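You operate a simulated robot arm through the tools that you are given. There is no shell and no other tool. Be economical: measure what you need, move in short steps, check, and stop when the job is done.

Carry out the task below with a simulated robot arm. There is one attempt and no reset: what you move stays moved.

TASK
Open the grey door, fetch the dropper bottle from the bench top with the keyboard and stand it on the top shelf of the grey cupboard, then shut the door. Stack the bottle marked "W3" from the bench top with the keyboard on top of the bottle marked "S2". Fetch the deep red vial and stand it on the white plate on the bench top beside the far oven. Take the seal water bottle and put it on the bench top above the pads drawer. Take the stir bar on the upper shelf of the steel shelving and put it away on the bench top above the pads drawer. Pull the bottles cupboard door open. Any order will do. Set down upright: dropper bottle, deep red vial, seal water bottle.

It is judged by the outcome, as a careful person would: the job done as asked, and still so three seconds after it is handed in. It fails if anything else is knocked over, pushed out of place, dropped, spilled or broken. Lids that push on must go on centred and level and be pressed home; caps that screw on are set level and turned clockwise until they are tight.

THE ROBOT
A 7-joint arm with a two-finger parallel gripper on a trunk, on a base that drives. Base frame: it is fixed to the floor where the robot stands at the start and does not move with it; the origin is under the middle of the robot, x ahead of it, y to its left, z up. Readings come in m, degrees, newtons and seconds.
With the tool pointing down near the work surface it reaches from about 0.26 to 0.58 m from the robot's upright axis, wherever it stands. Its first joint turns from -166.0 to 166.0 degrees. Places, roughly: bench top above the pads drawer [-6.5, -5.9, 0.8]; bottle [-0.75, -4.5, 0.75]; bottles cupboard door [-2.2, -0.7, 0.3]; deep red vial [-3.25, -2, 0.75]; dropper bottle [-0.25, -4, 0.75]; grey door [0.5, -0.1, 0.5]; seal water bottle [-2.75, -7.5, 0.75]; stir bar (4x2x2 cm) [-4, -10, 1]; top shelf of the grey cupboard [0.6, 0.1, 0.5]; white plate [-2.75, -1, 0.75]. Payload 3.4 kg.
The tool frame sits at the grasp point between the pads (the TCP): z along the fingers, y along the line on which they close. The tips reach 0.03 m beyond it. Largest opening 0.094 m; finger width 0.028, thickness 0.01; the body of the gripper, 0.05 by 0.096 m, starts 0.055 m behind the TCP.
Orientation is that of the tool frame in the base frame, as a unit quaternion [x, y, z, w]. With the fingers straight down and closing along the base's y, the tool's x points along the base's -x, its y along +y and its z along -z.

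THE INTERFACE
- The arm moves only by the tool play_rows. Its argument "steps" is one flat list of numbers, 7 for each row, row after row: the shift along the tool's x, y, z in units of 25 mm (1.0 is 25 mm), then the turn, a rotation vector about the tool's x, y, z in units of 6 degrees (1.0 is 6 degrees), then the gripper command, from -1 (shut) to 1 (fully open), values between in proportion. In form: [dx, dy, dz, rx, ry, rz, fingers, dx, dy, dz, rx, ry, rz, fingers, ...]. A call has 1 to 12 rows; each row shifts and turns the commanded pose from where the row before left it, along the tool's axes as they then stand. A call with a number of a shift or a turn outside -1 to 1 is refused whole. Each row takes 0.2 s and may step no farther than 0.05 m and 8.6 degrees from the row before; otherwise, or with a gripper value out of range, the whole call is refused. Where a pose cannot be reached the arm comes as near as it can. A force on the tool above 40 N (or 10 N above the force at the start of the call, whichever is more), or a blocked arm, ends the call early, and 0.2 s more pass. The fingers move at their own pace (about 0.072 m/s each) and stop on an object; they squeeze with about 42 N. The grip force told is the motor's: it shows also when the fingers shut on nothing. Time passes only in rows, and 0.2 s behind the last, so rows that do not move let the fingers close. The reply holds the time, the measured pose of the TCP, the force on the tool along the base axes, the opening and the grip force, in the units named above and with some noise, with the torque about the TCP (base axes, N m) and any sound that the robot's microphone picked up, and new pictures: "show" is both (left out), scene, wrist or none.
- Cameras (640 x 400 px; columns grow to the right, rows downward): "scene" is now at [0.0015, 0.1232, 1.3645]; the picture's right is [-0.43, -0.90, 0.00], its down [-0.78, 0.37, -0.50] and it looks along [0.45, -0.21, -0.87] (base axes); focal length 252 px, centre (320, 200). "wrist" rides on the gripper at [0.076, 0.014, -0.103] in the tool frame; the picture's right is [-0.18, 0.98, 0.00], its down [-0.75, -0.14, -0.64] and it looks along [-0.63, -0.12, 0.77] (tool axes); focal length 243 px, centre (320, 200). There is no depth. A picture from a camera that has moved, and an enlarged one, comes with that camera's place and axes in the base frame and with its lens.
- lift_body(by): slides the trunk up (or, below 0, down) by that many m; the arm and the scene camera ride with it, the base frame stays. It gives what a move gives, with no picture.
- base_move(legs): drives the robot by 1 to 6 legs, each [ahead, left, turn to the left] in m, m and degrees, along the robot's own axes; the way and the turn of a leg run together, so that a leg with both is an arc; at most 1.5 m and 180 degrees a leg. The arm and the cameras ride along, it lands a little off, and it stops where it bumps. It gives what a move gives, and a new picture of the scene camera.
- turn_head(pan, tilt): turns the head with the scene camera to pan (to the left, within 155 degrees either way) and tilt (down, from -29 to 69), counted from straight ahead of the robot. It gives what a move gives, and a new picture of the scene camera.
- zoom(camera, box): a new picture of the part [left, top, right, bottom] of that camera's present view, enlarged. The clock stands still meanwhile.
- job_done(): hands the job in; it is judged then, once.

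Go step by step. Nothing tells you exact positions but the pictures and the camera data: compare them with the known pose of the tool, close in by small moves and look again before you grip or let go. The budget is 196 turns and 260 pictures, counting those below and the enlarged ones. Unless the task says otherwise, let go and move clear before handing in.

The tools are called after "Emit:" by a JSON object that holds its "op" and its "data". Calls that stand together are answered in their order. play_rows: Moves the arm, as the interface text tells. Its arguments: {"type":"object","properties":{"steps":{"type":"array","items":{"type":"number"}},"show":{"type":"string","enum":["both","scene","wrist","none"]}},"required":["steps"]} The other tools are called the same way: lift_body (by) slides the trunk up or down; base_move (legs) drives the base; turn_head (pan, tilt) turns the head that bears the scene camera; zoom (camera, box) takes an enlarged picture of a part of a camera's view; job_done () hands the job in.

At the start:

```text
t: 0.0
eef_pos: [0.4066, -0.1585, 0.6929]
ee_rot: [-0.001, 1.0, 0.0, -0.001]
force: [0.3, -0.6, -0.6]
wrist_torque: [-0.01, 0.01, 0.0]
opening: 0.0937
gripper_force: 0.0
trunk travel left (down, up): [-0.05, 0.336]
robot x, y, heading: [0.0021, 0.0012, 0.0]
head pan, tilt: [-25.3, 59.9]
```

scene: 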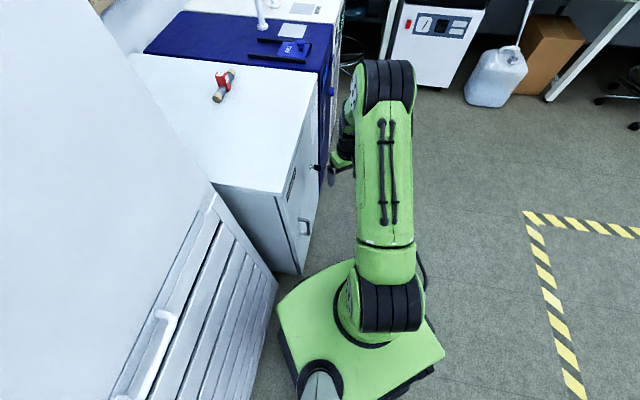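
wrist: 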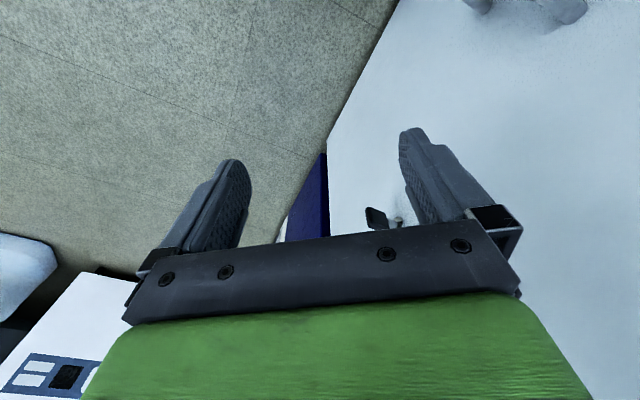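

I see a grey cupboard ahead-left with a door and a handle, with the arm over it. I'll look around first.

Emit:
{"op": "turn_head", "data": {"pan": 0, "tilt": 50}}

Emit:
{"op": "turn_head", "data": {"pan": -90, "tilt": 20}}

Emit:
{"op": "turn_head", "data": {"pan": -150, "tilt": 20}}

```text
t: 0.9
eef_pos: [0.4078, -0.1603, 0.693]
ee_rot: [0.0, 1.0, -0.001, 0.001]
force: [0.4, 0.3, 0.6]
wrist_torque: [-0.02, 0.0, -0.03]
opening: 0.0941
gripper_force: 0.0
trunk travel left (down, up): [-0.05, 0.336]
robot x, y, heading: [0.0029, 0.0004, 0.1]
head pan, tilt: [0.0, 50.0]
camera scene: at [0.0181, 0.1516, 1.3769], right [0.0, -1.0, 0.0], down [-0.77, 0.0, -0.64], along [0.64, 0.0, -0.77], focal length 252 px, centre (320, 200)
```

scene: 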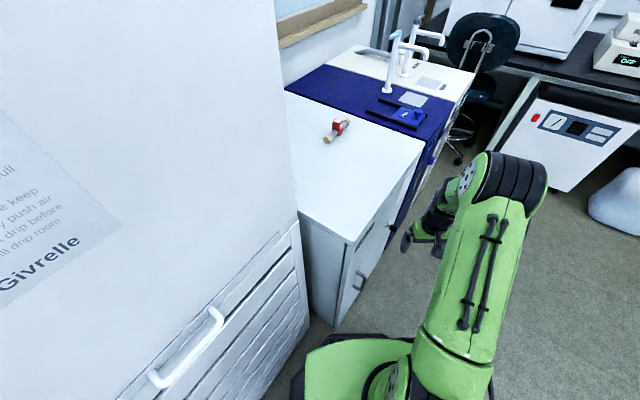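

```text
t: 2.5
eef_pos: [0.4078, -0.1603, 0.6924]
ee_rot: [0.0, 1.0, 0.0, -0.001]
force: [0.1, 0.7, 0.7]
wrist_torque: [0.02, -0.01, 0.01]
opening: 0.0941
gripper_force: 0.1
trunk travel left (down, up): [-0.05, 0.336]
robot x, y, heading: [-0.0008, -0.0031, -0.2]
head pan, tilt: [-90.0, 20.0]
camera scene: at [-0.0588, 0.0586, 1.4225], right [-1.0, 0.0, 0.0], down [0.0, 0.34, -0.94], along [0.0, -0.94, -0.34], focal length 252 px, centre (320, 200)
```

scene: 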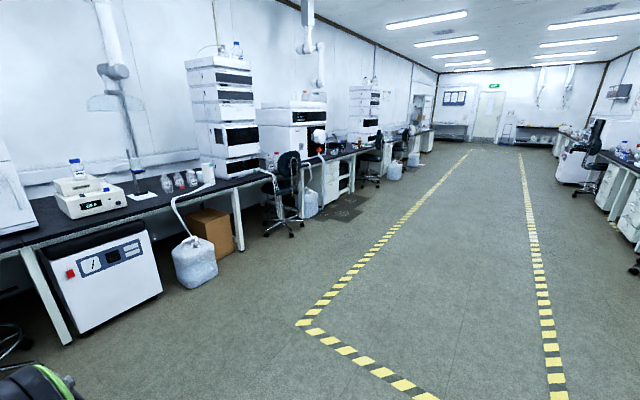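

```text
t: 3.8
eef_pos: [0.4073, -0.1604, 0.6941]
ee_rot: [0.0, 1.0, 0.0, 0.0]
force: [-0.6, 0.1, -0.8]
wrist_torque: [0.02, 0.01, 0.01]
opening: 0.0939
gripper_force: 0.1
trunk travel left (down, up): [-0.05, 0.336]
robot x, y, heading: [-0.0013, 0.0003, 0.3]
head pan, tilt: [-150.0, 20.0]
camera scene: at [-0.1395, 0.1051, 1.4226], right [-0.5, 0.87, 0.0], down [0.3, 0.17, -0.94], along [-0.81, -0.47, -0.34], focal length 252 px, centre (320, 200)
```

scene: 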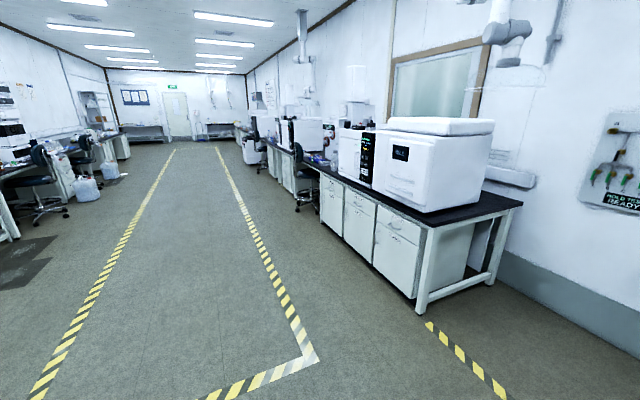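

Emit:
{"op": "turn_head", "data": {"pan": -25, "tilt": 55}}

Emit:
{"op": "zoom", "data": {"camera": "scene", "box": [200, 100, 360, 300]}}

```text
t: 5.9
eef_pos: [0.4079, -0.1595, 0.6932]
ee_rot: [-0.001, 1.0, 0.0, 0.0]
force: [-0.8, -0.1, 0.0]
wrist_torque: [0.0, 0.01, 0.03]
opening: 0.094
gripper_force: 0.1
trunk travel left (down, up): [-0.05, 0.336]
robot x, y, heading: [-0.0045, 0.0003, 0.2]
head pan, tilt: [-25.0, 55.0]
camera scene: at [0.0065, 0.1212, 1.3705], right [-0.42, -0.91, 0.0], down [-0.74, 0.35, -0.57], along [0.52, -0.24, -0.82], focal length 252 px, centre (320, 200)
```

scene: 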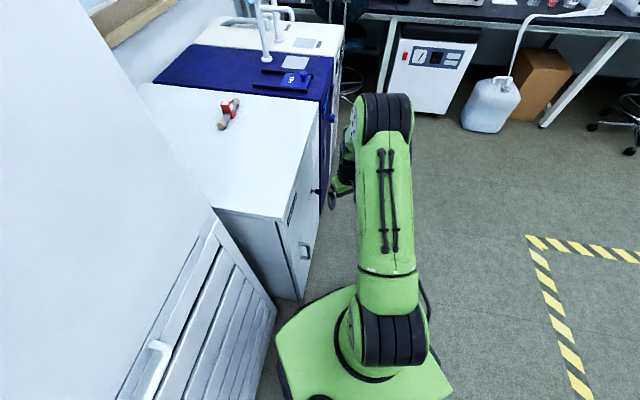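

```text
2.00 times, centred on (280, 200) of scene
camera zoom: at [0.0065, 0.1212, 1.3705], right [-0.42, -0.91, 0.0], down [-0.74, 0.35, -0.57], along [0.52, -0.24, -0.82], focal length 505 px, centre (400, 200)
```

zoom: 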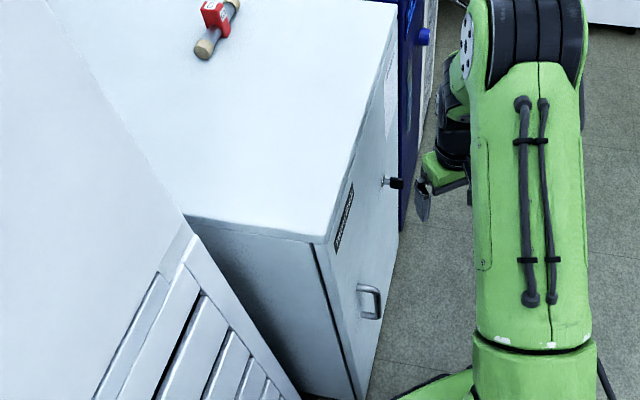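

Emit:
{"op": "base_move", "data": {"legs": [[0, -0.5, 0], [0, 0, 54]]}}

Emit:
{"op": "turn_head", "data": {"pan": -10, "tilt": 50}}

```text
t: 11.3
eef_pos: [0.3673, -0.2597, 0.6925]
ee_rot: [-0.465, 0.885, 0.0, 0.0]
force: [-0.8, 0.2, 0.7]
wrist_torque: [0.0, -0.02, -0.02]
opening: 0.094
gripper_force: 0.1
trunk travel left (down, up): [-0.05, 0.336]
robot x, y, heading: [0.0061, -0.5035, 55.3]
head pan, tilt: [-25.0, 55.0]
camera scene: at [-0.0926, -0.4303, 1.3705], right [0.5, -0.86, 0.0], down [-0.71, -0.41, -0.57], along [0.5, 0.29, -0.82], focal length 252 px, centre (320, 200)
```

scene: 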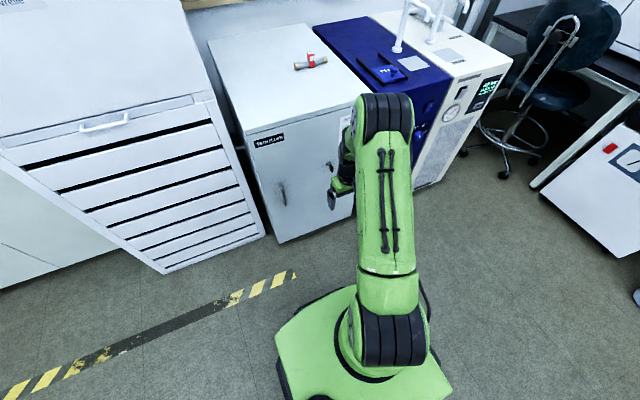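

```text
t: 12.1
eef_pos: [0.3667, -0.2599, 0.6926]
ee_rot: [-0.464, 0.886, -0.001, 0.001]
force: [0.2, -0.1, -0.1]
wrist_torque: [0.0, 0.01, -0.02]
opening: 0.0937
gripper_force: 0.0
trunk travel left (down, up): [-0.05, 0.336]
robot x, y, heading: [0.0057, -0.5071, 55.3]
head pan, tilt: [-10.0, 50.0]
camera scene: at [-0.1006, -0.412, 1.377], right [0.71, -0.7, 0.0], down [-0.54, -0.54, -0.64], along [0.45, 0.46, -0.77], focal length 252 px, centre (320, 200)
```

scene: 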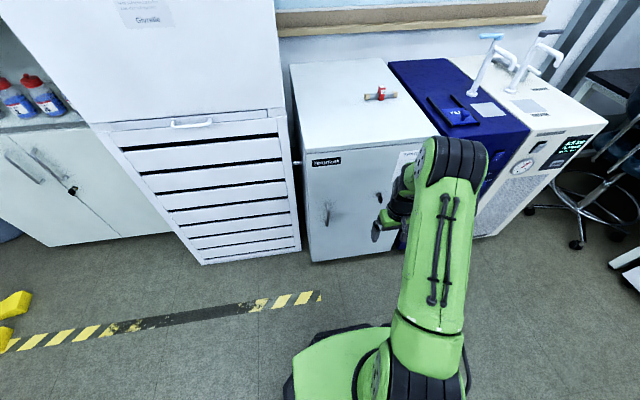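

Emit:
{"op": "zoom", "data": {"camera": "scene", "box": [280, 130, 440, 270]}}

```text
2.86 times, centred on (360, 200) of scene
camera zoom: at [-0.1006, -0.412, 1.377], right [0.71, -0.7, 0.0], down [-0.54, -0.54, -0.64], along [0.45, 0.46, -0.77], focal length 721 px, centre (206, 200)
```

zoom: 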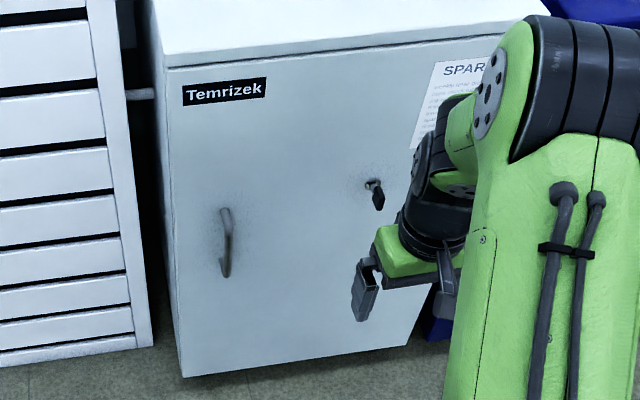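

The cupboard door's vertical handle is on its left side at about (0.376, 0.04, 0.485), hinge on the right, straight ahead of the robot. I'll turn the tool horizontal while shifting it left.

Emit:
{"op": "play_rows", "data": {"steps": [0, 0.55, 0, 0, -1, 0, 1, 0, 0.55, 0, 0, -1, 0, 1, 0, 0.55, 0, 0, -1, 0, 1, 0, 0.55, 0, 0, -1, 0, 1, 0, 0.55, 0, 0, -1, 0, 1, 0, 0.55, 0, 0, -1, 0, 1, 0, 0.55, 0, 0, -1, 0, 1, 0, 0.55, 0, 0, -1, 0, 1, 0, 0.55, 0, 0, -1, 0, 1, 0, 0.55, 0, 0, -1, 0, 1, 0, 0.55, 0, 0, -1, 0, 1, 0, 0.55, 0, 0, -1, 0, 1], "show": "none"}}

Emit:
{"op": "play_rows", "data": {"steps": [0, 0, 0, 0, -1, 0, 1, 0, 0, 0, 0, -1, 0, 1, 0, 0, 0, 0, -1, 0, 1, 1, 0, 0, 0, 0, 0, 1, 1, 0, 0, 0, 0, 0, 1, 1, 0, 0, 0, 0, 0, 1, 1, 0, 0, 0, 0, 0, 1, 1, 0, 0, 0, 0, 0, 1, 1, 0, 0, 0, 0, 0, 1, 1, 0, 0, 0, 0, 0, 1, 1, 0, 0, 0, 0, 0, 1], "show": "both"}}

```text
t: 14.7
eef_pos: [0.2306, -0.1665, 0.6951]
ee_rot: [-0.374, 0.717, 0.273, 0.522]
force: [0.7, 0.2, 0.1]
wrist_torque: [0.01, 0.03, -0.03]
opening: 0.0943
gripper_force: 0.0
trunk travel left (down, up): [-0.05, 0.336]
robot x, y, heading: [0.0017, -0.5073, 55.4]
head pan, tilt: [-10.0, 50.0]
```

```text
t: 17.1
eef_pos: [0.2341, -0.1507, 0.7526]
ee_rot: [-0.33, 0.628, 0.328, 0.623]
force: [0.0, -0.5, 0.4]
wrist_torque: [-0.03, -0.01, 0.0]
opening: 0.094
gripper_force: 0.0
out of reach, approached as far as the arm can: row 2, 3, 4, 5, 6, 7, 8, 9, 10, 11
trunk travel left (down, up): [-0.05, 0.336]
robot x, y, heading: [0.0024, -0.5054, 55.8]
head pan, tilt: [-10.0, 50.0]
camera scene: at [-0.1007, -0.412, 1.377], right [0.71, -0.7, 0.0], down [-0.54, -0.54, -0.64], along [0.45, 0.46, -0.77], focal length 252 px, centre (320, 200)
camera wrist: at [0.1626, -0.2277, 0.6776], right [-0.81, 0.56, 0.18], down [-0.25, -0.6, 0.76], along [0.54, 0.57, 0.63], focal length 243 px, centre (320, 200)
```

scene: 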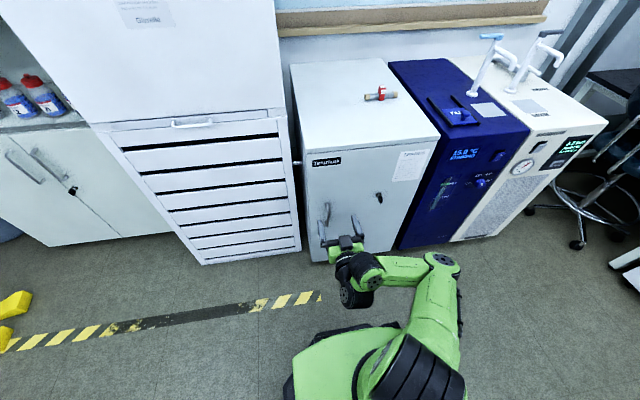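
wrist: 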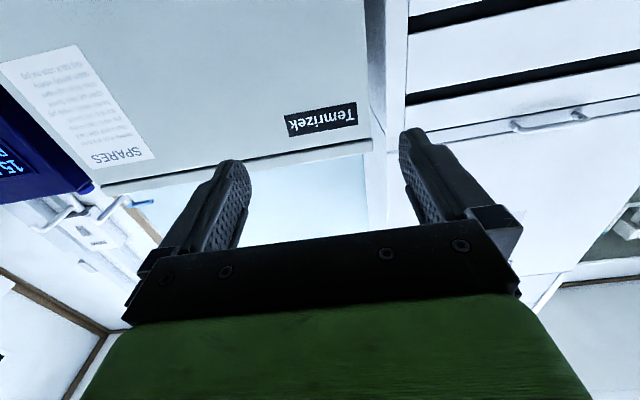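

Emit:
{"op": "play_rows", "data": {"steps": [0, 0, 1, 0, 0, 0, 1, 0, 0, 1, 0, 0, 0, 1, 0, 0, 1, 0, 0, 0, 1, 0, 0, 1, 0, 0, 0, 1], "show": "none"}}

```text
t: 18.1
eef_pos: [0.2917, -0.0697, 0.7559]
ee_rot: [-0.328, 0.626, 0.328, 0.627]
force: [0.1, -0.5, -0.1]
wrist_torque: [0.0, 0.0, 0.0]
opening: 0.094
gripper_force: 0.1
trunk travel left (down, up): [-0.05, 0.336]
robot x, y, heading: [0.0058, -0.5044, 55.3]
head pan, tilt: [-10.0, 50.0]
```

Emit:
{"op": "play_rows", "data": {"steps": [1, 0, 0, 0, 0, 0, 1, 1, 0, 0, 0, 0, 0, 1, 1, 0, 0, 0, 0, 0, 1, 1, 0, 0, 0, 0, 0, 1, 1, 0, 0, 0, 0, 0, 1, 1, 0, 0, 0, 0, 0, 1, 1, 0, 0, 0, 0, 0, 1, 1, 0, 0, 0, 0, 0, 1, 1, 0, 0, 0, 0, 0, 1, 1, 0, 0, 0, 0, 0, 1, 0.6, 0, 0, 0, 0, 0, 1], "show": "both"}}

```text
t: 20.5
eef_pos: [0.2909, -0.0684, 0.491]
ee_rot: [-0.328, 0.627, 0.328, 0.626]
force: [0.6, 0.3, 1.4]
wrist_torque: [-0.03, -0.01, 0.0]
opening: 0.0941
gripper_force: 0.1
trunk travel left (down, up): [-0.05, 0.336]
robot x, y, heading: [0.0015, -0.5049, 55.5]
head pan, tilt: [-10.0, 50.0]
camera scene: at [-0.1006, -0.4119, 1.377], right [0.71, -0.7, 0.0], down [-0.54, -0.54, -0.64], along [0.45, 0.46, -0.77], focal length 252 px, centre (320, 200)
camera wrist: at [0.2203, -0.145, 0.415], right [-0.81, 0.56, 0.18], down [-0.25, -0.61, 0.75], along [0.53, 0.56, 0.63], focal length 243 px, centre (320, 200)
```

scene: 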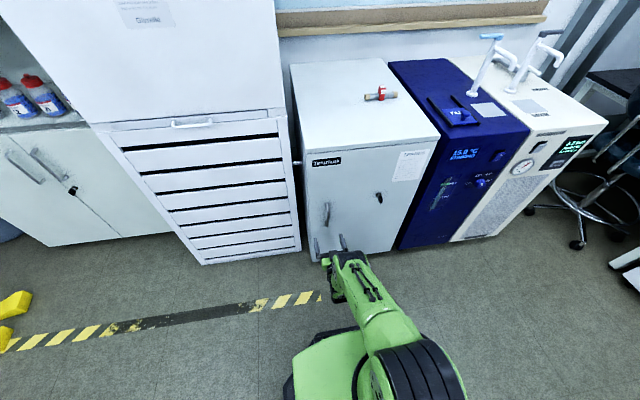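
wrist: 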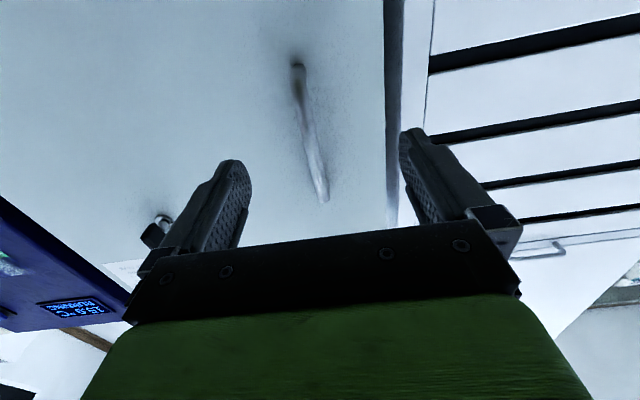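

Emit:
{"op": "play_rows", "data": {"steps": [-1, -0.6, 0, 0, 0, 0, 1, 0, 0, 1, 0, 0, 0, 1, 0, 0, 1, 0, 0, 0, 1, 0, 0, 1, 0, 0, 0, 1, 0, 0, 0.8, 0, 0, 0, 1], "show": "wrist"}}

```text
t: 21.7
eef_pos: [0.3505, -0.0069, 0.5146]
ee_rot: [-0.33, 0.626, 0.327, 0.626]
force: [-1.1, 0.0, 0.3]
wrist_torque: [0.04, 0.01, 0.01]
opening: 0.0942
gripper_force: 0.1
out of reach, approached as far as the arm can: row 5
trunk travel left (down, up): [-0.05, 0.336]
robot x, y, heading: [0.0006, -0.5068, 55.4]
head pan, tilt: [-10.0, 50.0]
camera wrist: at [0.2798, -0.0842, 0.4389], right [-0.81, 0.56, 0.18], down [-0.25, -0.61, 0.75], along [0.53, 0.56, 0.63], focal length 243 px, centre (320, 200)
```

wrist: 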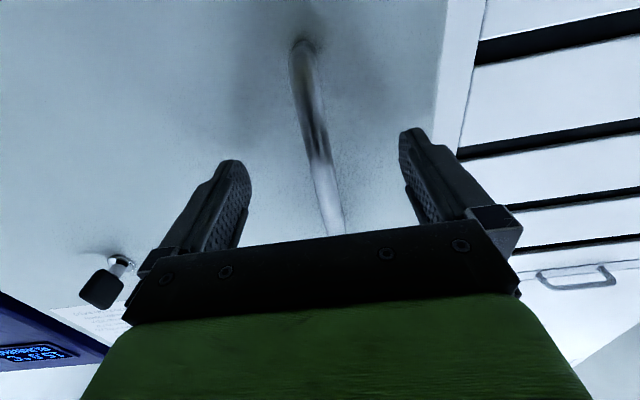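

Emit:
{"op": "base_move", "data": {"legs": [[0.035, 0, 0]]}}

Emit:
{"op": "play_rows", "data": {"steps": [0, 0, 0, 0, 0, 0, 0.2], "show": "wrist"}}

```text
t: 22.5
eef_pos: [0.3584, 0.0042, 0.5158]
ee_rot: [-0.33, 0.621, 0.326, 0.632]
force: [-10.7, -10.0, 8.9]
wrist_torque: [-0.22, -0.48, -0.65]
opening: 0.093
gripper_force: 0.2
trunk travel left (down, up): [-0.05, 0.336]
robot x, y, heading: [0.0116, -0.4857, 55.3]
head pan, tilt: [-10.0, 50.0]
stopped in leg 1: the force on the tool passed its limit at 161 N (the readings are from after the stop); the commanded pose is now the measured one
camera scene: at [-0.092, -0.3987, 1.3769], right [0.71, -0.7, 0.0], down [-0.54, -0.54, -0.64], along [0.45, 0.46, -0.76], focal length 252 px, centre (320, 200)
```

scene: 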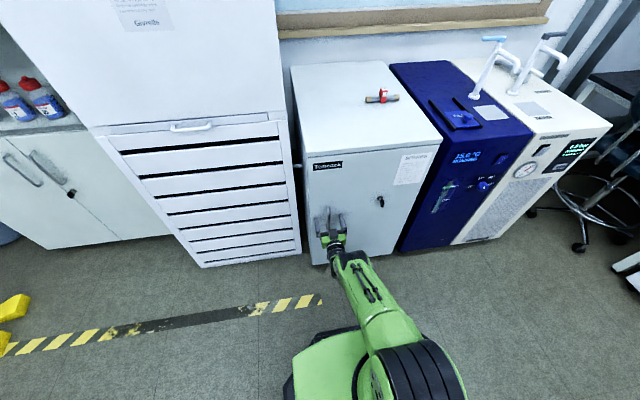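

```text
t: 22.9
eef_pos: [0.3594, 0.0027, 0.5118]
ee_rot: [-0.33, 0.624, 0.326, 0.629]
force: [1.7, -8.9, -0.5]
wrist_torque: [-0.15, 0.01, -0.5]
opening: 0.0602
gripper_force: 3.5
trunk travel left (down, up): [-0.05, 0.336]
robot x, y, heading: [0.0134, -0.4915, 55.2]
head pan, tilt: [-10.0, 50.0]
camera wrist: at [0.2895, -0.0739, 0.4359], right [-0.81, 0.56, 0.17], down [-0.26, -0.61, 0.75], along [0.53, 0.56, 0.64], focal length 243 px, centre (320, 200)
```

wrist: 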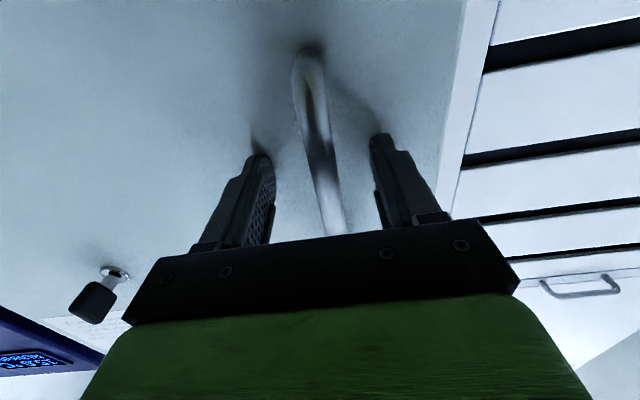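

The fingertips touched the door, and the bar is between the pads. I'll back off a few millimetres and close.

Emit:
{"op": "play_rows", "data": {"steps": [0, 0, -0.25, 0, 0, 0, 0.2, 0, 0, 0, 0, 0, 0, -1, 0, 0, 0, 0, 0, 0, -1, 0, 0, 0, 0, 0, 0, -1, 0, 0, 0, 0, 0, 0, -1], "show": "wrist"}}

```text
t: 24.1
eef_pos: [0.3541, 0.0001, 0.5137]
ee_rot: [-0.33, 0.622, 0.328, 0.63]
force: [-16.4, 9.7, 1.0]
wrist_torque: [0.33, 0.58, 0.06]
opening: 0.0171
gripper_force: 44.7
trunk travel left (down, up): [-0.05, 0.336]
robot x, y, heading: [0.0131, -0.4867, 55.6]
head pan, tilt: [-10.0, 50.0]
camera wrist: at [0.2834, -0.0762, 0.4368], right [-0.81, 0.56, 0.18], down [-0.26, -0.61, 0.75], along [0.53, 0.56, 0.64], focal length 243 px, centre (320, 200)
```

wrist: 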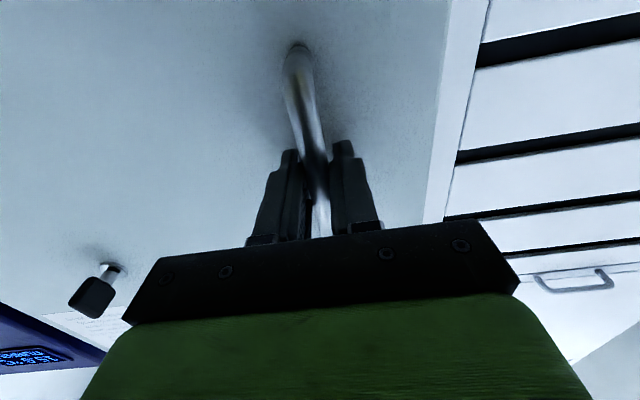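

Gripped (opening 17 mm). I'll pull the door along its arc, roughly 24 degrees.

Emit:
{"op": "play_rows", "data": {"steps": [0, -0.06, -0.88, -0.25, 0, 0, -1, 0, -0.08, -0.88, -0.25, 0, 0, -1, 0, -0.11, -0.87, -0.25, 0, 0, -1, 0, -0.13, -0.87, -0.25, 0, 0, -1, 0, -0.15, -0.87, -0.25, 0, 0, -1, 0, -0.18, -0.86, -0.25, 0, 0, -1, 0, -0.2, -0.86, -0.25, 0, 0, -1, 0, -0.22, -0.85, -0.25, 0, 0, -1], "show": "scene"}}

```text
t: 25.7
eef_pos: [0.3037, -0.1443, 0.5137]
ee_rot: [-0.383, 0.59, 0.379, 0.601]
force: [4.6, -0.2, 3.6]
wrist_torque: [0.06, 0.82, -0.14]
opening: 0.0168
gripper_force: 44.9
out of reach, approached as far as the arm can: row 8
trunk travel left (down, up): [-0.05, 0.336]
robot x, y, heading: [0.0101, -0.4905, 55.2]
head pan, tilt: [-10.0, 50.0]
stopped in row 8: the force on the tool passed its limit at 44 N (the readings are from after the stop); the commanded pose is now the measured one
camera scene: at [-0.0891, -0.3963, 1.3768], right [0.71, -0.7, 0.0], down [-0.54, -0.54, -0.64], along [0.45, 0.46, -0.77], focal length 252 px, centre (320, 200)
```

scene: 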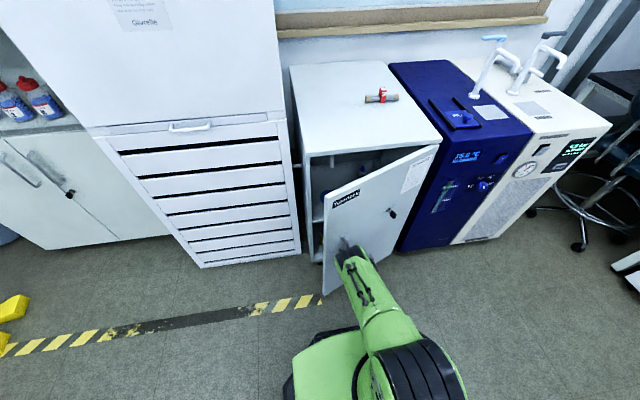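

The door swings freely (about 21° open). I'll continue pulling by backing the base along the arc.

Emit:
{"op": "base_move", "data": {"legs": [[-0.077, -0.042, 0], [-0.066, -0.057, 0]]}}

```text
t: 26.9
eef_pos: [0.299, -0.2219, 0.5139]
ee_rot: [-0.381, 0.593, 0.377, 0.6]
force: [3.5, -0.1, -0.5]
wrist_torque: [0.34, 0.51, -0.13]
opening: 0.0125
gripper_force: 44.7
trunk travel left (down, up): [-0.05, 0.336]
robot x, y, heading: [0.0055, -0.5664, 55.2]
head pan, tilt: [-10.0, 50.0]
stopped in leg 1: the force on the tool passed its limit at 45 N (the readings are from after the stop); the commanded pose is now the measured one
camera scene: at [-0.0966, -0.4733, 1.377], right [0.71, -0.71, 0.0], down [-0.54, -0.54, -0.64], along [0.45, 0.45, -0.77], focal length 252 px, centre (320, 200)
```

scene: 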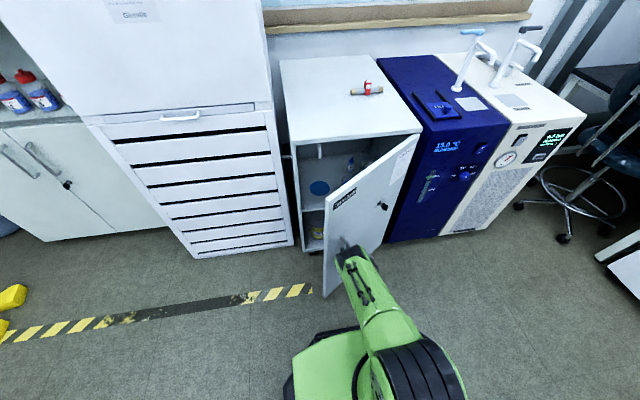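

Emit:
{"op": "base_move", "data": {"legs": [[-0.06, -0.052, 0]]}}

Emit:
{"op": "base_move", "data": {"legs": [[-0.049, -0.064, 0]]}}

```text
t: 28.3
eef_pos: [0.3102, -0.3007, 0.5133]
ee_rot: [-0.381, 0.594, 0.375, 0.601]
force: [5.0, 1.2, -5.1]
wrist_torque: [0.38, 0.27, -0.06]
opening: 0.0126
gripper_force: 45.2
trunk travel left (down, up): [-0.05, 0.336]
robot x, y, heading: [0.0202, -0.6437, 55.3]
head pan, tilt: [-10.0, 50.0]
stopped in leg 1: the force on the tool passed its limit at 42 N (the readings are from after the stop); the commanded pose is now the measured one
camera scene: at [-0.0865, -0.5511, 1.377], right [0.71, -0.71, 0.0], down [-0.54, -0.54, -0.64], along [0.45, 0.45, -0.77], focal length 252 px, centre (320, 200)
```

scene: 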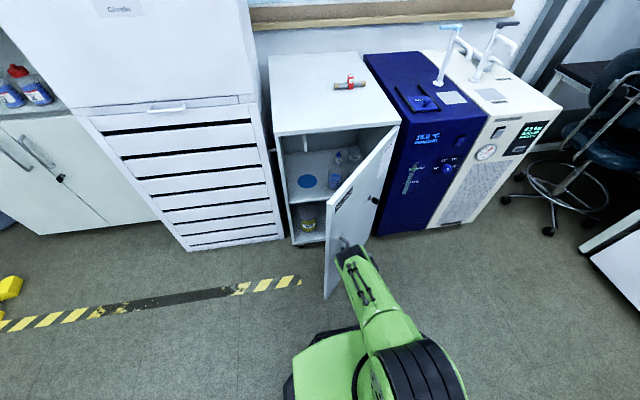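

```text
t: 29.5
eef_pos: [0.339, -0.3753, 0.5148]
ee_rot: [-0.379, 0.596, 0.373, 0.602]
force: [6.4, 2.9, -6.2]
wrist_torque: [0.44, 0.28, -0.04]
opening: 0.013
gripper_force: 45.3
trunk travel left (down, up): [-0.05, 0.336]
robot x, y, heading: [0.0412, -0.7161, 55.1]
head pan, tilt: [-10.0, 50.0]
stopped in leg 1: the force on the tool passed its limit at 44 N (the readings are from after the stop); the commanded pose is now the measured one
camera scene: at [-0.0616, -0.6257, 1.377], right [0.71, -0.71, 0.0], down [-0.54, -0.54, -0.64], along [0.45, 0.45, -0.77], focal length 252 px, centre (320, 200)
```

scene: 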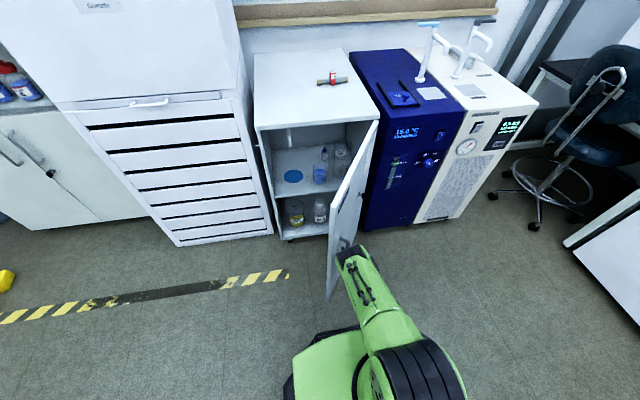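

Emit:
{"op": "base_move", "data": {"legs": [[-0.036, -0.069, 0]]}}

Emit:
{"op": "base_move", "data": {"legs": [[-0.021, -0.076, 0]]}}

```text
t: 30.5
eef_pos: [0.3659, -0.4236, 0.5139]
ee_rot: [-0.379, 0.597, 0.372, 0.601]
force: [6.3, 3.0, -6.8]
wrist_torque: [0.42, 0.28, -0.28]
opening: 0.0127
gripper_force: 44.9
trunk travel left (down, up): [-0.05, 0.336]
robot x, y, heading: [0.065, -0.7664, 54.5]
head pan, tilt: [-10.0, 50.0]
stopped in leg 1: the force on the tool passed its limit at 46 N (the readings are from after the stop); the commanded pose is now the measured one
camera scene: at [-0.0367, -0.6733, 1.377], right [0.7, -0.71, 0.0], down [-0.54, -0.54, -0.64], along [0.46, 0.45, -0.77], focal length 252 px, centre (320, 200)
```

scene: 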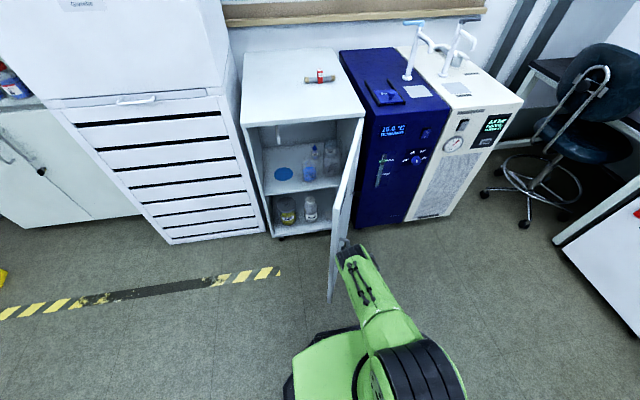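

```text
t: 31.6
eef_pos: [0.4173, -0.4845, 0.5136]
ee_rot: [-0.38, 0.596, 0.371, 0.602]
force: [13.4, 12.8, -11.5]
wrist_torque: [-0.03, 0.56, -0.09]
opening: 0.0126
gripper_force: 45.1
trunk travel left (down, up): [-0.05, 0.336]
robot x, y, heading: [0.1137, -0.8277, 54.9]
head pan, tilt: [-10.0, 50.0]
camera scene: at [0.0148, -0.7338, 1.377], right [0.7, -0.71, 0.0], down [-0.54, -0.54, -0.64], along [0.45, 0.45, -0.77], focal length 252 px, centre (320, 200)
```

scene: 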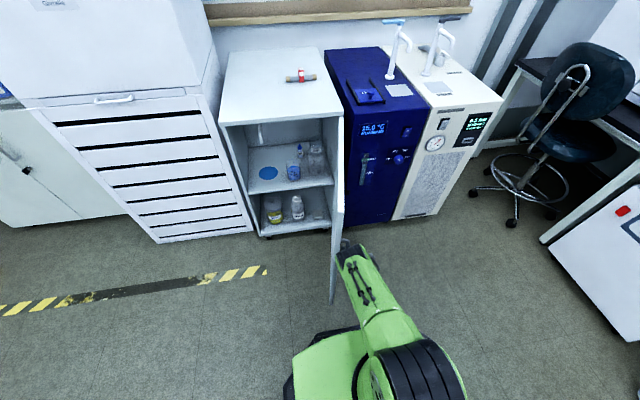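

Emit:
{"op": "base_move", "data": {"legs": [[-0.013, -0.082, 0]]}}

Emit:
{"op": "base_move", "data": {"legs": [[0.003, -0.07, 0]]}}

```text
t: 32.5
eef_pos: [0.456, -0.5171, 0.5141]
ee_rot: [-0.38, 0.597, 0.37, 0.601]
force: [5.0, 5.5, -8.6]
wrist_torque: [0.48, 0.2, -0.23]
opening: 0.0128
gripper_force: 45.7
trunk travel left (down, up): [-0.05, 0.336]
robot x, y, heading: [0.1541, -0.861, 54.9]
head pan, tilt: [-10.0, 50.0]
stopped in leg 1: the force on the tool passed its limit at 44 N (the readings are from after the stop); the commanded pose is now the measured one
camera scene: at [0.0511, -0.7694, 1.3769], right [0.71, -0.71, 0.0], down [-0.54, -0.54, -0.64], along [0.46, 0.45, -0.77], focal length 252 px, centre (320, 200)
```

scene: 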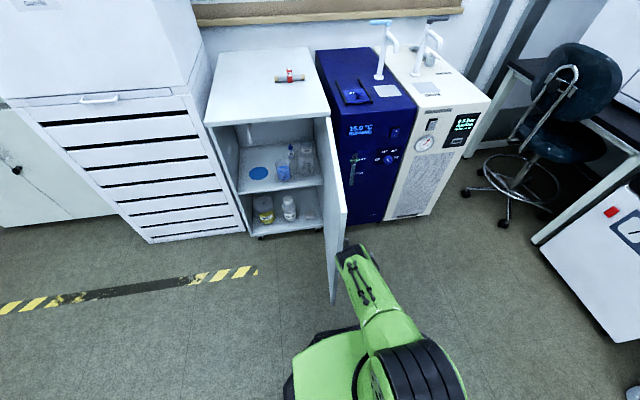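

```text
t: 33.6
eef_pos: [0.513, -0.553, 0.5153]
ee_rot: [-0.382, 0.595, 0.372, 0.601]
force: [10.0, 18.1, -13.4]
wrist_torque: [0.17, 0.46, 0.05]
opening: 0.0126
gripper_force: 44.9
trunk travel left (down, up): [-0.05, 0.336]
robot x, y, heading: [0.2152, -0.9055, 55.2]
head pan, tilt: [-10.0, 50.0]
camera scene: at [0.1114, -0.8064, 1.3769], right [0.71, -0.71, 0.0], down [-0.54, -0.54, -0.64], along [0.45, 0.45, -0.77], focal length 252 px, centre (320, 200)
```

scene: 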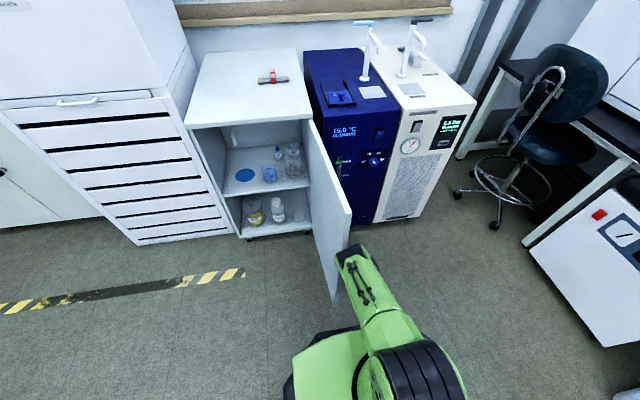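

Emit:
{"op": "play_rows", "data": {"steps": [0, 0, 0, 0, 0, 0, -0.2, 0, 0, 0, 0, 0, 0, -0.2, 0, 0, -0.5, 0, 0, 0, -0.2, 0, 0, -1, 0, 0, 0, -0.2, 0, 0, -1, 0, 0, 0, -0.2], "show": "wrist"}}

Emit:
{"op": "base_move", "data": {"legs": [[-0.25, 0, 0]]}}

```text
t: 34.8
eef_pos: [0.4991, -0.5828, 0.5127]
ee_rot: [-0.381, 0.595, 0.373, 0.602]
force: [1.3, -0.8, -0.7]
wrist_torque: [0.03, 0.0, 0.02]
opening: 0.0376
gripper_force: 0.0
out of reach, approached as far as the arm can: row 4, 5
trunk travel left (down, up): [-0.05, 0.336]
robot x, y, heading: [0.2138, -0.8978, 54.8]
head pan, tilt: [-10.0, 50.0]
camera wrist: at [0.4418, -0.6693, 0.4363], right [-0.89, 0.43, 0.17], down [-0.16, -0.64, 0.75], along [0.43, 0.64, 0.63], focal length 243 px, centre (320, 200)
```

wrist: 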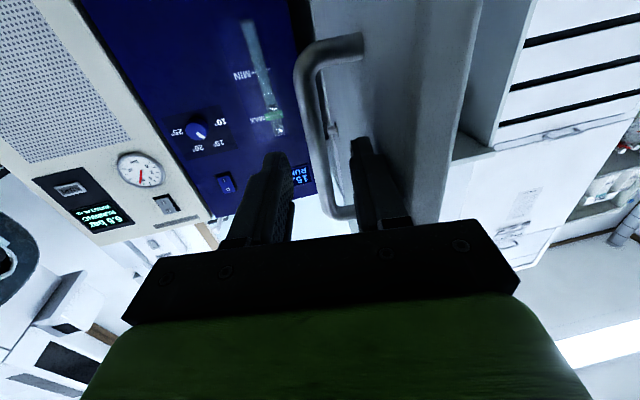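

```text
t: 36.6
eef_pos: [0.3524, -0.7886, 0.5125]
ee_rot: [-0.381, 0.595, 0.373, 0.601]
force: [0.3, -0.5, -0.5]
wrist_torque: [0.03, -0.05, -0.06]
opening: 0.0374
gripper_force: 0.0
trunk travel left (down, up): [-0.05, 0.336]
robot x, y, heading: [0.0679, -1.1105, 55.0]
head pan, tilt: [-10.0, 50.0]
camera scene: at [-0.0368, -1.0173, 1.377], right [0.71, -0.71, 0.0], down [-0.54, -0.54, -0.64], along [0.45, 0.45, -0.77], focal length 252 px, centre (320, 200)
```

scene: 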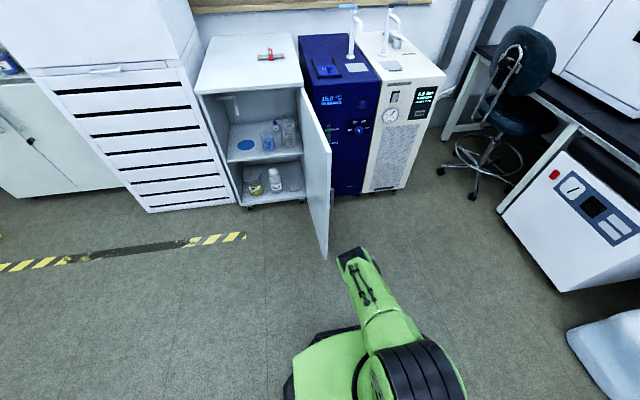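

The door is open about 100° and released. I look into the cupboard and then toward the left benches.

Emit:
{"op": "zoom", "data": {"camera": "scene", "box": [190, 70, 340, 220]}}

Emit:
{"op": "turn_head", "data": {"pan": -140, "tilt": 25}}

```text
2.67 times, centred on (265, 145) of scene
camera zoom: at [-0.0368, -1.0173, 1.377], right [0.71, -0.71, 0.0], down [-0.54, -0.54, -0.64], along [0.45, 0.45, -0.77], focal length 673 px, centre (467, 347)
```

zoom: 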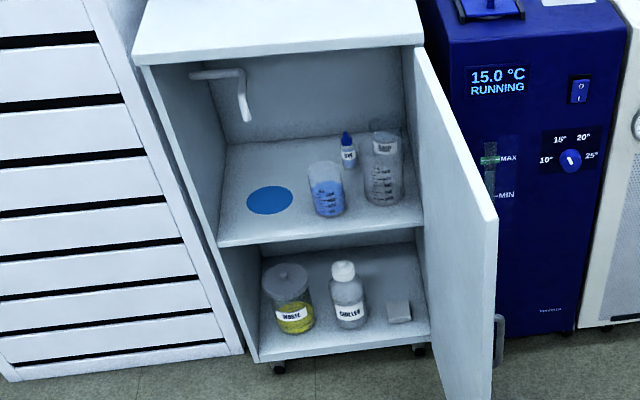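

```text
t: 38.7
eef_pos: [0.3532, -0.7899, 0.5124]
ee_rot: [-0.381, 0.595, 0.371, 0.602]
force: [-0.3, 0.2, -0.7]
wrist_torque: [0.01, 0.0, -0.01]
opening: 0.0376
gripper_force: 0.1
trunk travel left (down, up): [-0.05, 0.336]
robot x, y, heading: [0.0638, -1.1122, 55.1]
head pan, tilt: [-140.0, 25.0]
camera scene: at [-0.0829, -1.1633, 1.4145], right [-1.0, -0.09, 0.0], down [-0.04, 0.42, -0.91], along [0.08, -0.9, -0.42], focal length 252 px, centre (320, 200)
```

scene: 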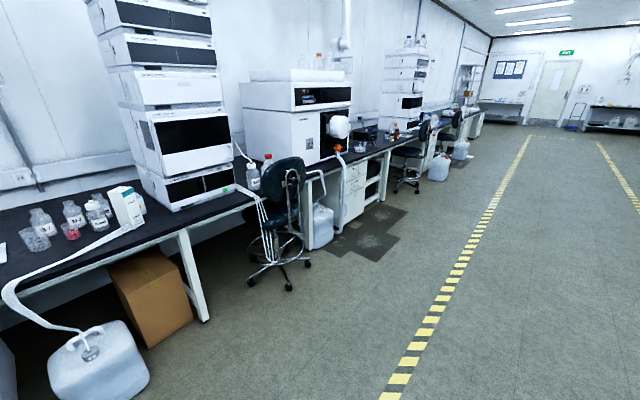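

Emit:
{"op": "zoom", "data": {"camera": "scene", "box": [300, 80, 500, 205]}}

```text
3.20 times, centred on (400, 142) of scene
camera zoom: at [-0.0829, -1.1633, 1.4145], right [-1.0, -0.09, 0.0], down [-0.04, 0.42, -0.91], along [0.08, -0.9, -0.42], focal length 808 px, centre (64, 384)
```

zoom: 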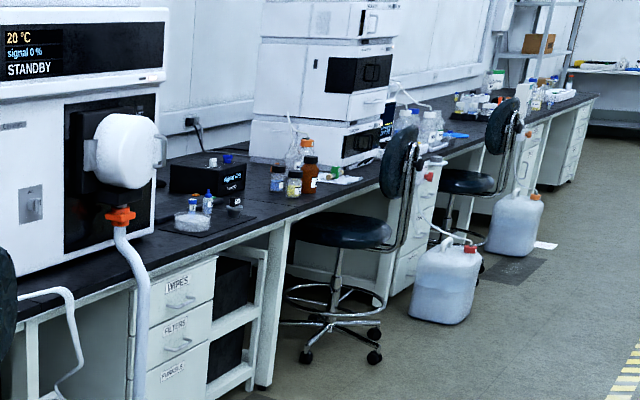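

I can see dropper bottles at about (-0.31,-4.07) and a bottle group at (-0.73,-4.49) on the left bench. I'll turn to face that bench and slide down the aisle.

Emit:
{"op": "base_move", "data": {"legs": [[0, 0, -91], [0, -1.3, 0], [0, -1.3, 0]]}}

Emit:
{"op": "turn_head", "data": {"pan": 0, "tilt": 30}}

```text
t: 55.0
eef_pos: [-1.0945, -3.4777, 0.5116]
ee_rot: [0.147, 0.691, -0.158, 0.69]
force: [-0.5, 0.7, 0.9]
wrist_torque: [-0.03, 0.01, 0.01]
opening: 0.0377
gripper_force: 0.0
trunk travel left (down, up): [-0.05, 0.336]
robot x, y, heading: [-1.4191, -3.199, -34.4]
head pan, tilt: [-140.0, 25.0]
camera scene: at [-1.4711, -3.0456, 1.4145], right [-0.1, 1.0, 0.0], down [0.42, 0.04, -0.91], along [-0.9, -0.09, -0.42], focal length 252 px, centre (320, 200)
```

scene: 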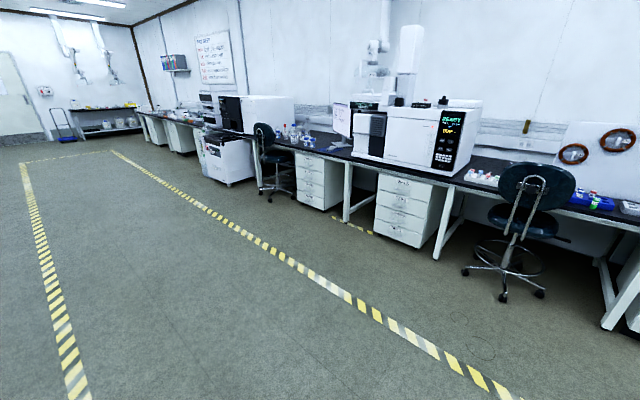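

```text
t: 57.3
eef_pos: [-1.0936, -3.4772, 0.5137]
ee_rot: [0.148, 0.691, -0.159, 0.69]
force: [0.5, -0.1, -0.5]
wrist_torque: [-0.02, 0.04, 0.01]
opening: 0.0378
gripper_force: 0.1
trunk travel left (down, up): [-0.05, 0.336]
robot x, y, heading: [-1.4183, -3.1958, -34.5]
head pan, tilt: [0.0, 30.0]
camera scene: at [-1.3048, -3.0876, 1.4065], right [-0.57, -0.82, 0.0], down [-0.41, 0.28, -0.87], along [0.71, -0.49, -0.5], focal length 252 px, centre (320, 200)
```

scene: 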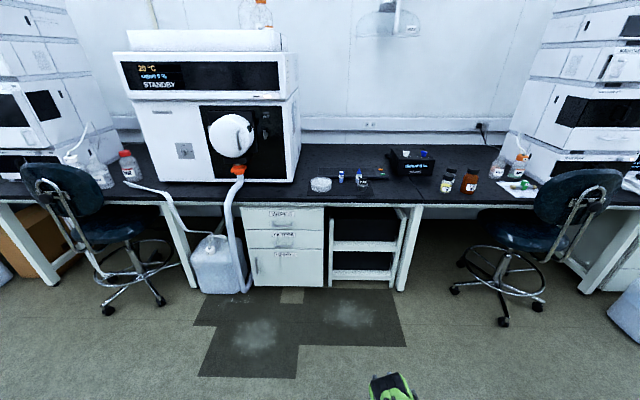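

Emit:
{"op": "zoom", "data": {"camera": "scene", "box": [300, 140, 420, 215]}}

Emit:
{"op": "zoom", "data": {"camera": "scene", "box": [420, 130, 560, 218]}}

```text
5.33 times, centred on (360, 178) of scene
camera zoom: at [-1.3048, -3.0876, 1.4065], right [-0.57, -0.82, 0.0], down [-0.41, 0.28, -0.87], along [0.71, -0.49, -0.5], focal length 1346 px, centre (107, 320)
```

zoom: 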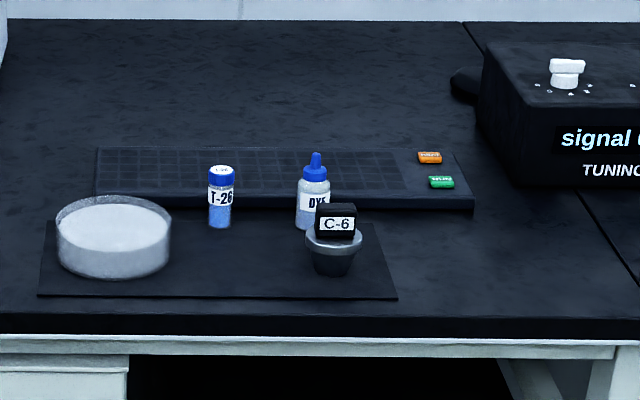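

```text
4.55 times, centred on (490, 174) of scene
camera zoom: at [-1.3048, -3.0876, 1.4065], right [-0.57, -0.82, 0.0], down [-0.41, 0.28, -0.87], along [0.71, -0.49, -0.5], focal length 1147 px, centre (-453, 318)
```

zoom: 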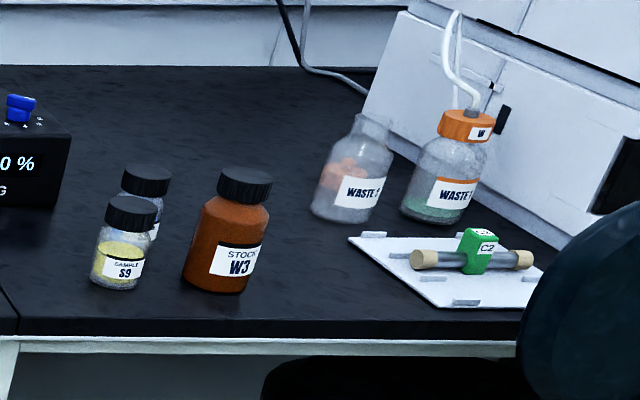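

The dropper bottle stands near the bench edge beside the C-6 cup; W3 stands further right with S9 and a bottle behind it. I'll raise the trunk and bring the tool back to pointing down.

Emit:
{"op": "lift_body", "data": {"by": 0.25}}

Emit:
{"op": "play_rows", "data": {"steps": [-1, 0, 0, 0, 0, 0, 1, -1, 0, 0, 0, 0, 0, 1, -1, 0, 0, 0, 0, 0, 1, -1, 0, 0, 0, 0, 0, 1, -1, 0, 0, 0, 0, 0, 1, -1, 0, 0, 0, 0, 0, 1, -1, 0, 0, 0, 0, 0, 1, 0, 0, 0, 0, 1, 0, 1, 0, 0, 0, 0, 1, 0, 1, 0, 0, 0, 0, 1, 0, 1, 0, 0, 0, 0, 1, 0, 1, 0, 0, 0, 0, 1, 0, 1], "show": "none"}}

Emit:
{"op": "play_rows", "data": {"steps": [0, 0, 0, 0, 1, 0, 1, 0, 0, 0, 0, 1, 0, 1, 0, 0, 0, 0, 1, 0, 1, 0, 0, 0, 0, 1, 0, 1, 0, 0, 0, 0, 1, 0, 1, 0, 0, 0, 0, 1, 0, 1, 0, 0, 0, 0, 1, 0, 1, 0, 0, 0, 0, 1, 0, 1, 0, 0, 0, 0, 1, 0, 1, 0, 0, 0, 0, 1, 0, 1], "show": "none"}}

```text
t: 59.9
eef_pos: [-1.0941, -3.4783, 0.7634]
ee_rot: [0.147, 0.691, -0.159, 0.69]
force: [-0.1, 0.3, -0.4]
wrist_torque: [0.01, -0.01, -0.01]
opening: 0.0375
gripper_force: 0.1
trunk travel left (down, up): [-0.3, 0.086]
robot x, y, heading: [-1.4141, -3.1946, -34.1]
head pan, tilt: [0.0, 30.0]
```

```text
t: 62.5
eef_pos: [-1.0546, -3.4912, 0.8474]
ee_rot: [0.183, 0.847, -0.116, 0.486]
force: [-0.2, -0.3, 0.6]
wrist_torque: [0.0, 0.01, -0.03]
opening: 0.0939
gripper_force: 0.0
out of reach, approached as far as the arm can: row 1, 2, 3, 4, 5, 6, 7
trunk travel left (down, up): [-0.3, 0.086]
robot x, y, heading: [-1.4163, -3.1995, -34.3]
head pan, tilt: [0.0, 30.0]
```

```text
t: 64.7
eef_pos: [-1.0548, -3.4925, 0.8483]
ee_rot: [0.189, 0.87, -0.105, 0.442]
force: [0.2, 0.0, 1.1]
wrist_torque: [-0.01, 0.03, -0.02]
opening: 0.094
gripper_force: 0.1
out of reach, approached as far as the arm can: row 2, 3, 4, 5, 6, 7, 8, 9, 10
trunk travel left (down, up): [-0.3, 0.086]
robot x, y, heading: [-1.4156, -3.1985, -34.4]
head pan, tilt: [0.0, 30.0]
```

Emit:
{"op": "play_rows", "data": {"steps": [-0.8, 0, -0.6, 0, 0, 0, 1, -0.8, 0, -0.6, 0, 0, 0, 1, -0.8, 0, -0.6, 0, 0, 0, 1, -0.8, 0, -0.6, 0, 0, 0, 1, 0, 0, 0, 0, 1, 0, 1, 0, 0, 0, 0, 1, 0, 1, 0, 0, 0, 0, 1, 0, 1, 0, 0, 0, 0, 1, 0, 1, 0, 0, 0, 0, 1, 0, 1], "show": "none"}}

```text
t: 66.7
eef_pos: [-1.0539, -3.49, 0.9486]
ee_rot: [0.199, 0.912, -0.085, 0.349]
force: [-0.8, 0.6, -0.3]
wrist_torque: [0.01, 0.0, -0.01]
opening: 0.0939
gripper_force: 0.0
out of reach, approached as far as the arm can: row 7, 8, 9
trunk travel left (down, up): [-0.3, 0.086]
robot x, y, heading: [-1.42, -3.1935, -34.3]
head pan, tilt: [0.0, 30.0]
```

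Emit:
{"op": "play_rows", "data": {"steps": [0, -1, 0, 0, 0, 0, 1, 0, -1, 0, 0, 0, 0, 1, 0, -1, 0, 0, 0.5, 0, 1, 0, -1, 0, 0, 0.5, 0, 1, 0, -1, 0, 0, 1, 0, 1, 0, -1, 0, 0, 1, 0, 1, 0, 0, 0, 0, 1, 0, 1, 0, 0, 0, 0, 1, 0, 1, 0, 0, 0, 0, 1, 0, 1, 0, 0, 0, 0, 1, 0, 1, 0, 0, 0, 0, 1, 0, 1], "show": "scene"}}

```text
t: 69.1
eef_pos: [-1.0798, -3.5472, 0.9465]
ee_rot: [0.201, 0.916, -0.084, 0.338]
force: [-0.3, 0.4, 0.9]
wrist_torque: [-0.02, -0.03, 0.01]
opening: 0.0938
gripper_force: 0.2
out of reach, approached as far as the arm can: row 3, 4, 5, 6, 7, 8, 9, 10, 11
trunk travel left (down, up): [-0.3, 0.086]
robot x, y, heading: [-1.4142, -3.1935, -34.4]
head pan, tilt: [0.0, 30.0]
camera scene: at [-1.3047, -3.0876, 1.6568], right [-0.56, -0.83, 0.0], down [-0.41, 0.28, -0.87], along [0.71, -0.49, -0.5], focal length 252 px, centre (320, 200)
```

scene: 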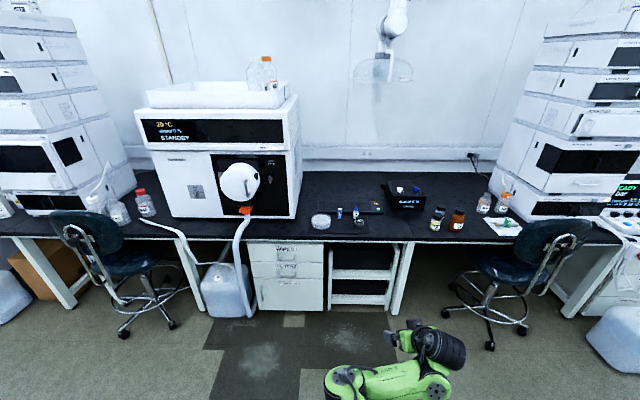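

Emit:
{"op": "turn_head", "data": {"pan": -10, "tilt": 65}}

```text
t: 70.1
eef_pos: [-1.0798, -3.5467, 0.9466]
ee_rot: [0.2, 0.916, -0.083, 0.338]
force: [0.4, 0.1, 0.5]
wrist_torque: [-0.02, -0.02, 0.03]
opening: 0.0939
gripper_force: 0.1
trunk travel left (down, up): [-0.3, 0.086]
robot x, y, heading: [-1.4168, -3.1981, -34.2]
head pan, tilt: [-10.0, 65.0]
camera scene: at [-1.3359, -3.079, 1.6092], right [-0.7, -0.71, 0.0], down [-0.65, 0.63, -0.42], along [0.3, -0.3, -0.91], focal length 252 px, centre (320, 200)
```

scene: 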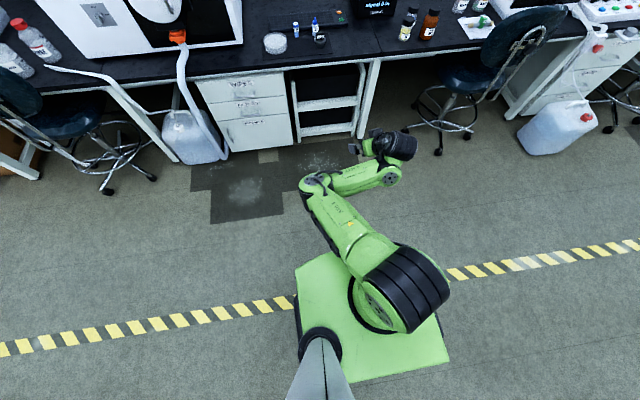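

Emit:
{"op": "play_rows", "data": {"steps": [-0.7, 0.5, 0.6, 0, 0, 0, 1, -0.7, 0.5, 0.6, 0, 0, 0, 1, -0.7, 0.5, 0.6, 0, 0, 0, 1, -0.7, 0.5, 0.6, 0, 0, 0, 1, -0.7, 0.5, 0.6, 0, 0, 0, 1, 0, 0, 0, 0, 1, 0, 1, 0, 0, 0, 0, 1, 0, 1, 0, 0, 0, 0, 1, 0, 1, 0, 0, 0, 0, 1, 0, 1, 0, 0, 0, 0, 1, 0, 1, 0, 0, 0, 0, 1, 0, 1, 0, 0, 0, 0, 1, 0, 1], "show": "scene"}}

```text
t: 72.7
eef_pos: [-1.0285, -3.5282, 0.9488]
ee_rot: [0.2, 0.922, -0.079, 0.323]
force: [-0.7, 0.2, 0.1]
wrist_torque: [0.02, -0.02, 0.02]
opening: 0.094
gripper_force: 0.1
out of reach, approached as far as the arm can: row 3, 4, 5, 6, 7, 8, 9, 10, 11, 12
trunk travel left (down, up): [-0.3, 0.086]
robot x, y, heading: [-1.4185, -3.1967, -34.1]
head pan, tilt: [-10.0, 65.0]
camera scene: at [-1.336, -3.0789, 1.6092], right [-0.7, -0.71, 0.0], down [-0.65, 0.63, -0.42], along [0.3, -0.3, -0.91], focal length 252 px, centre (320, 200)
```

scene: 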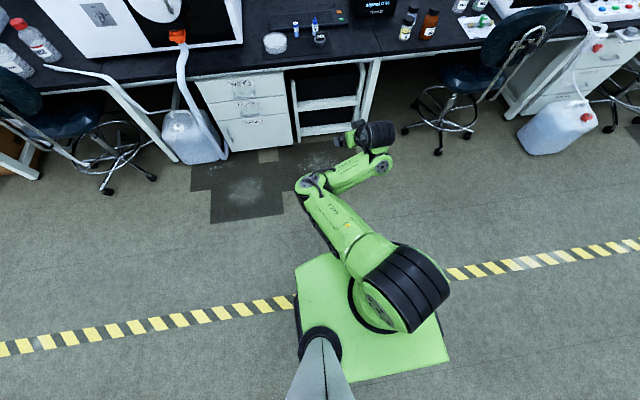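

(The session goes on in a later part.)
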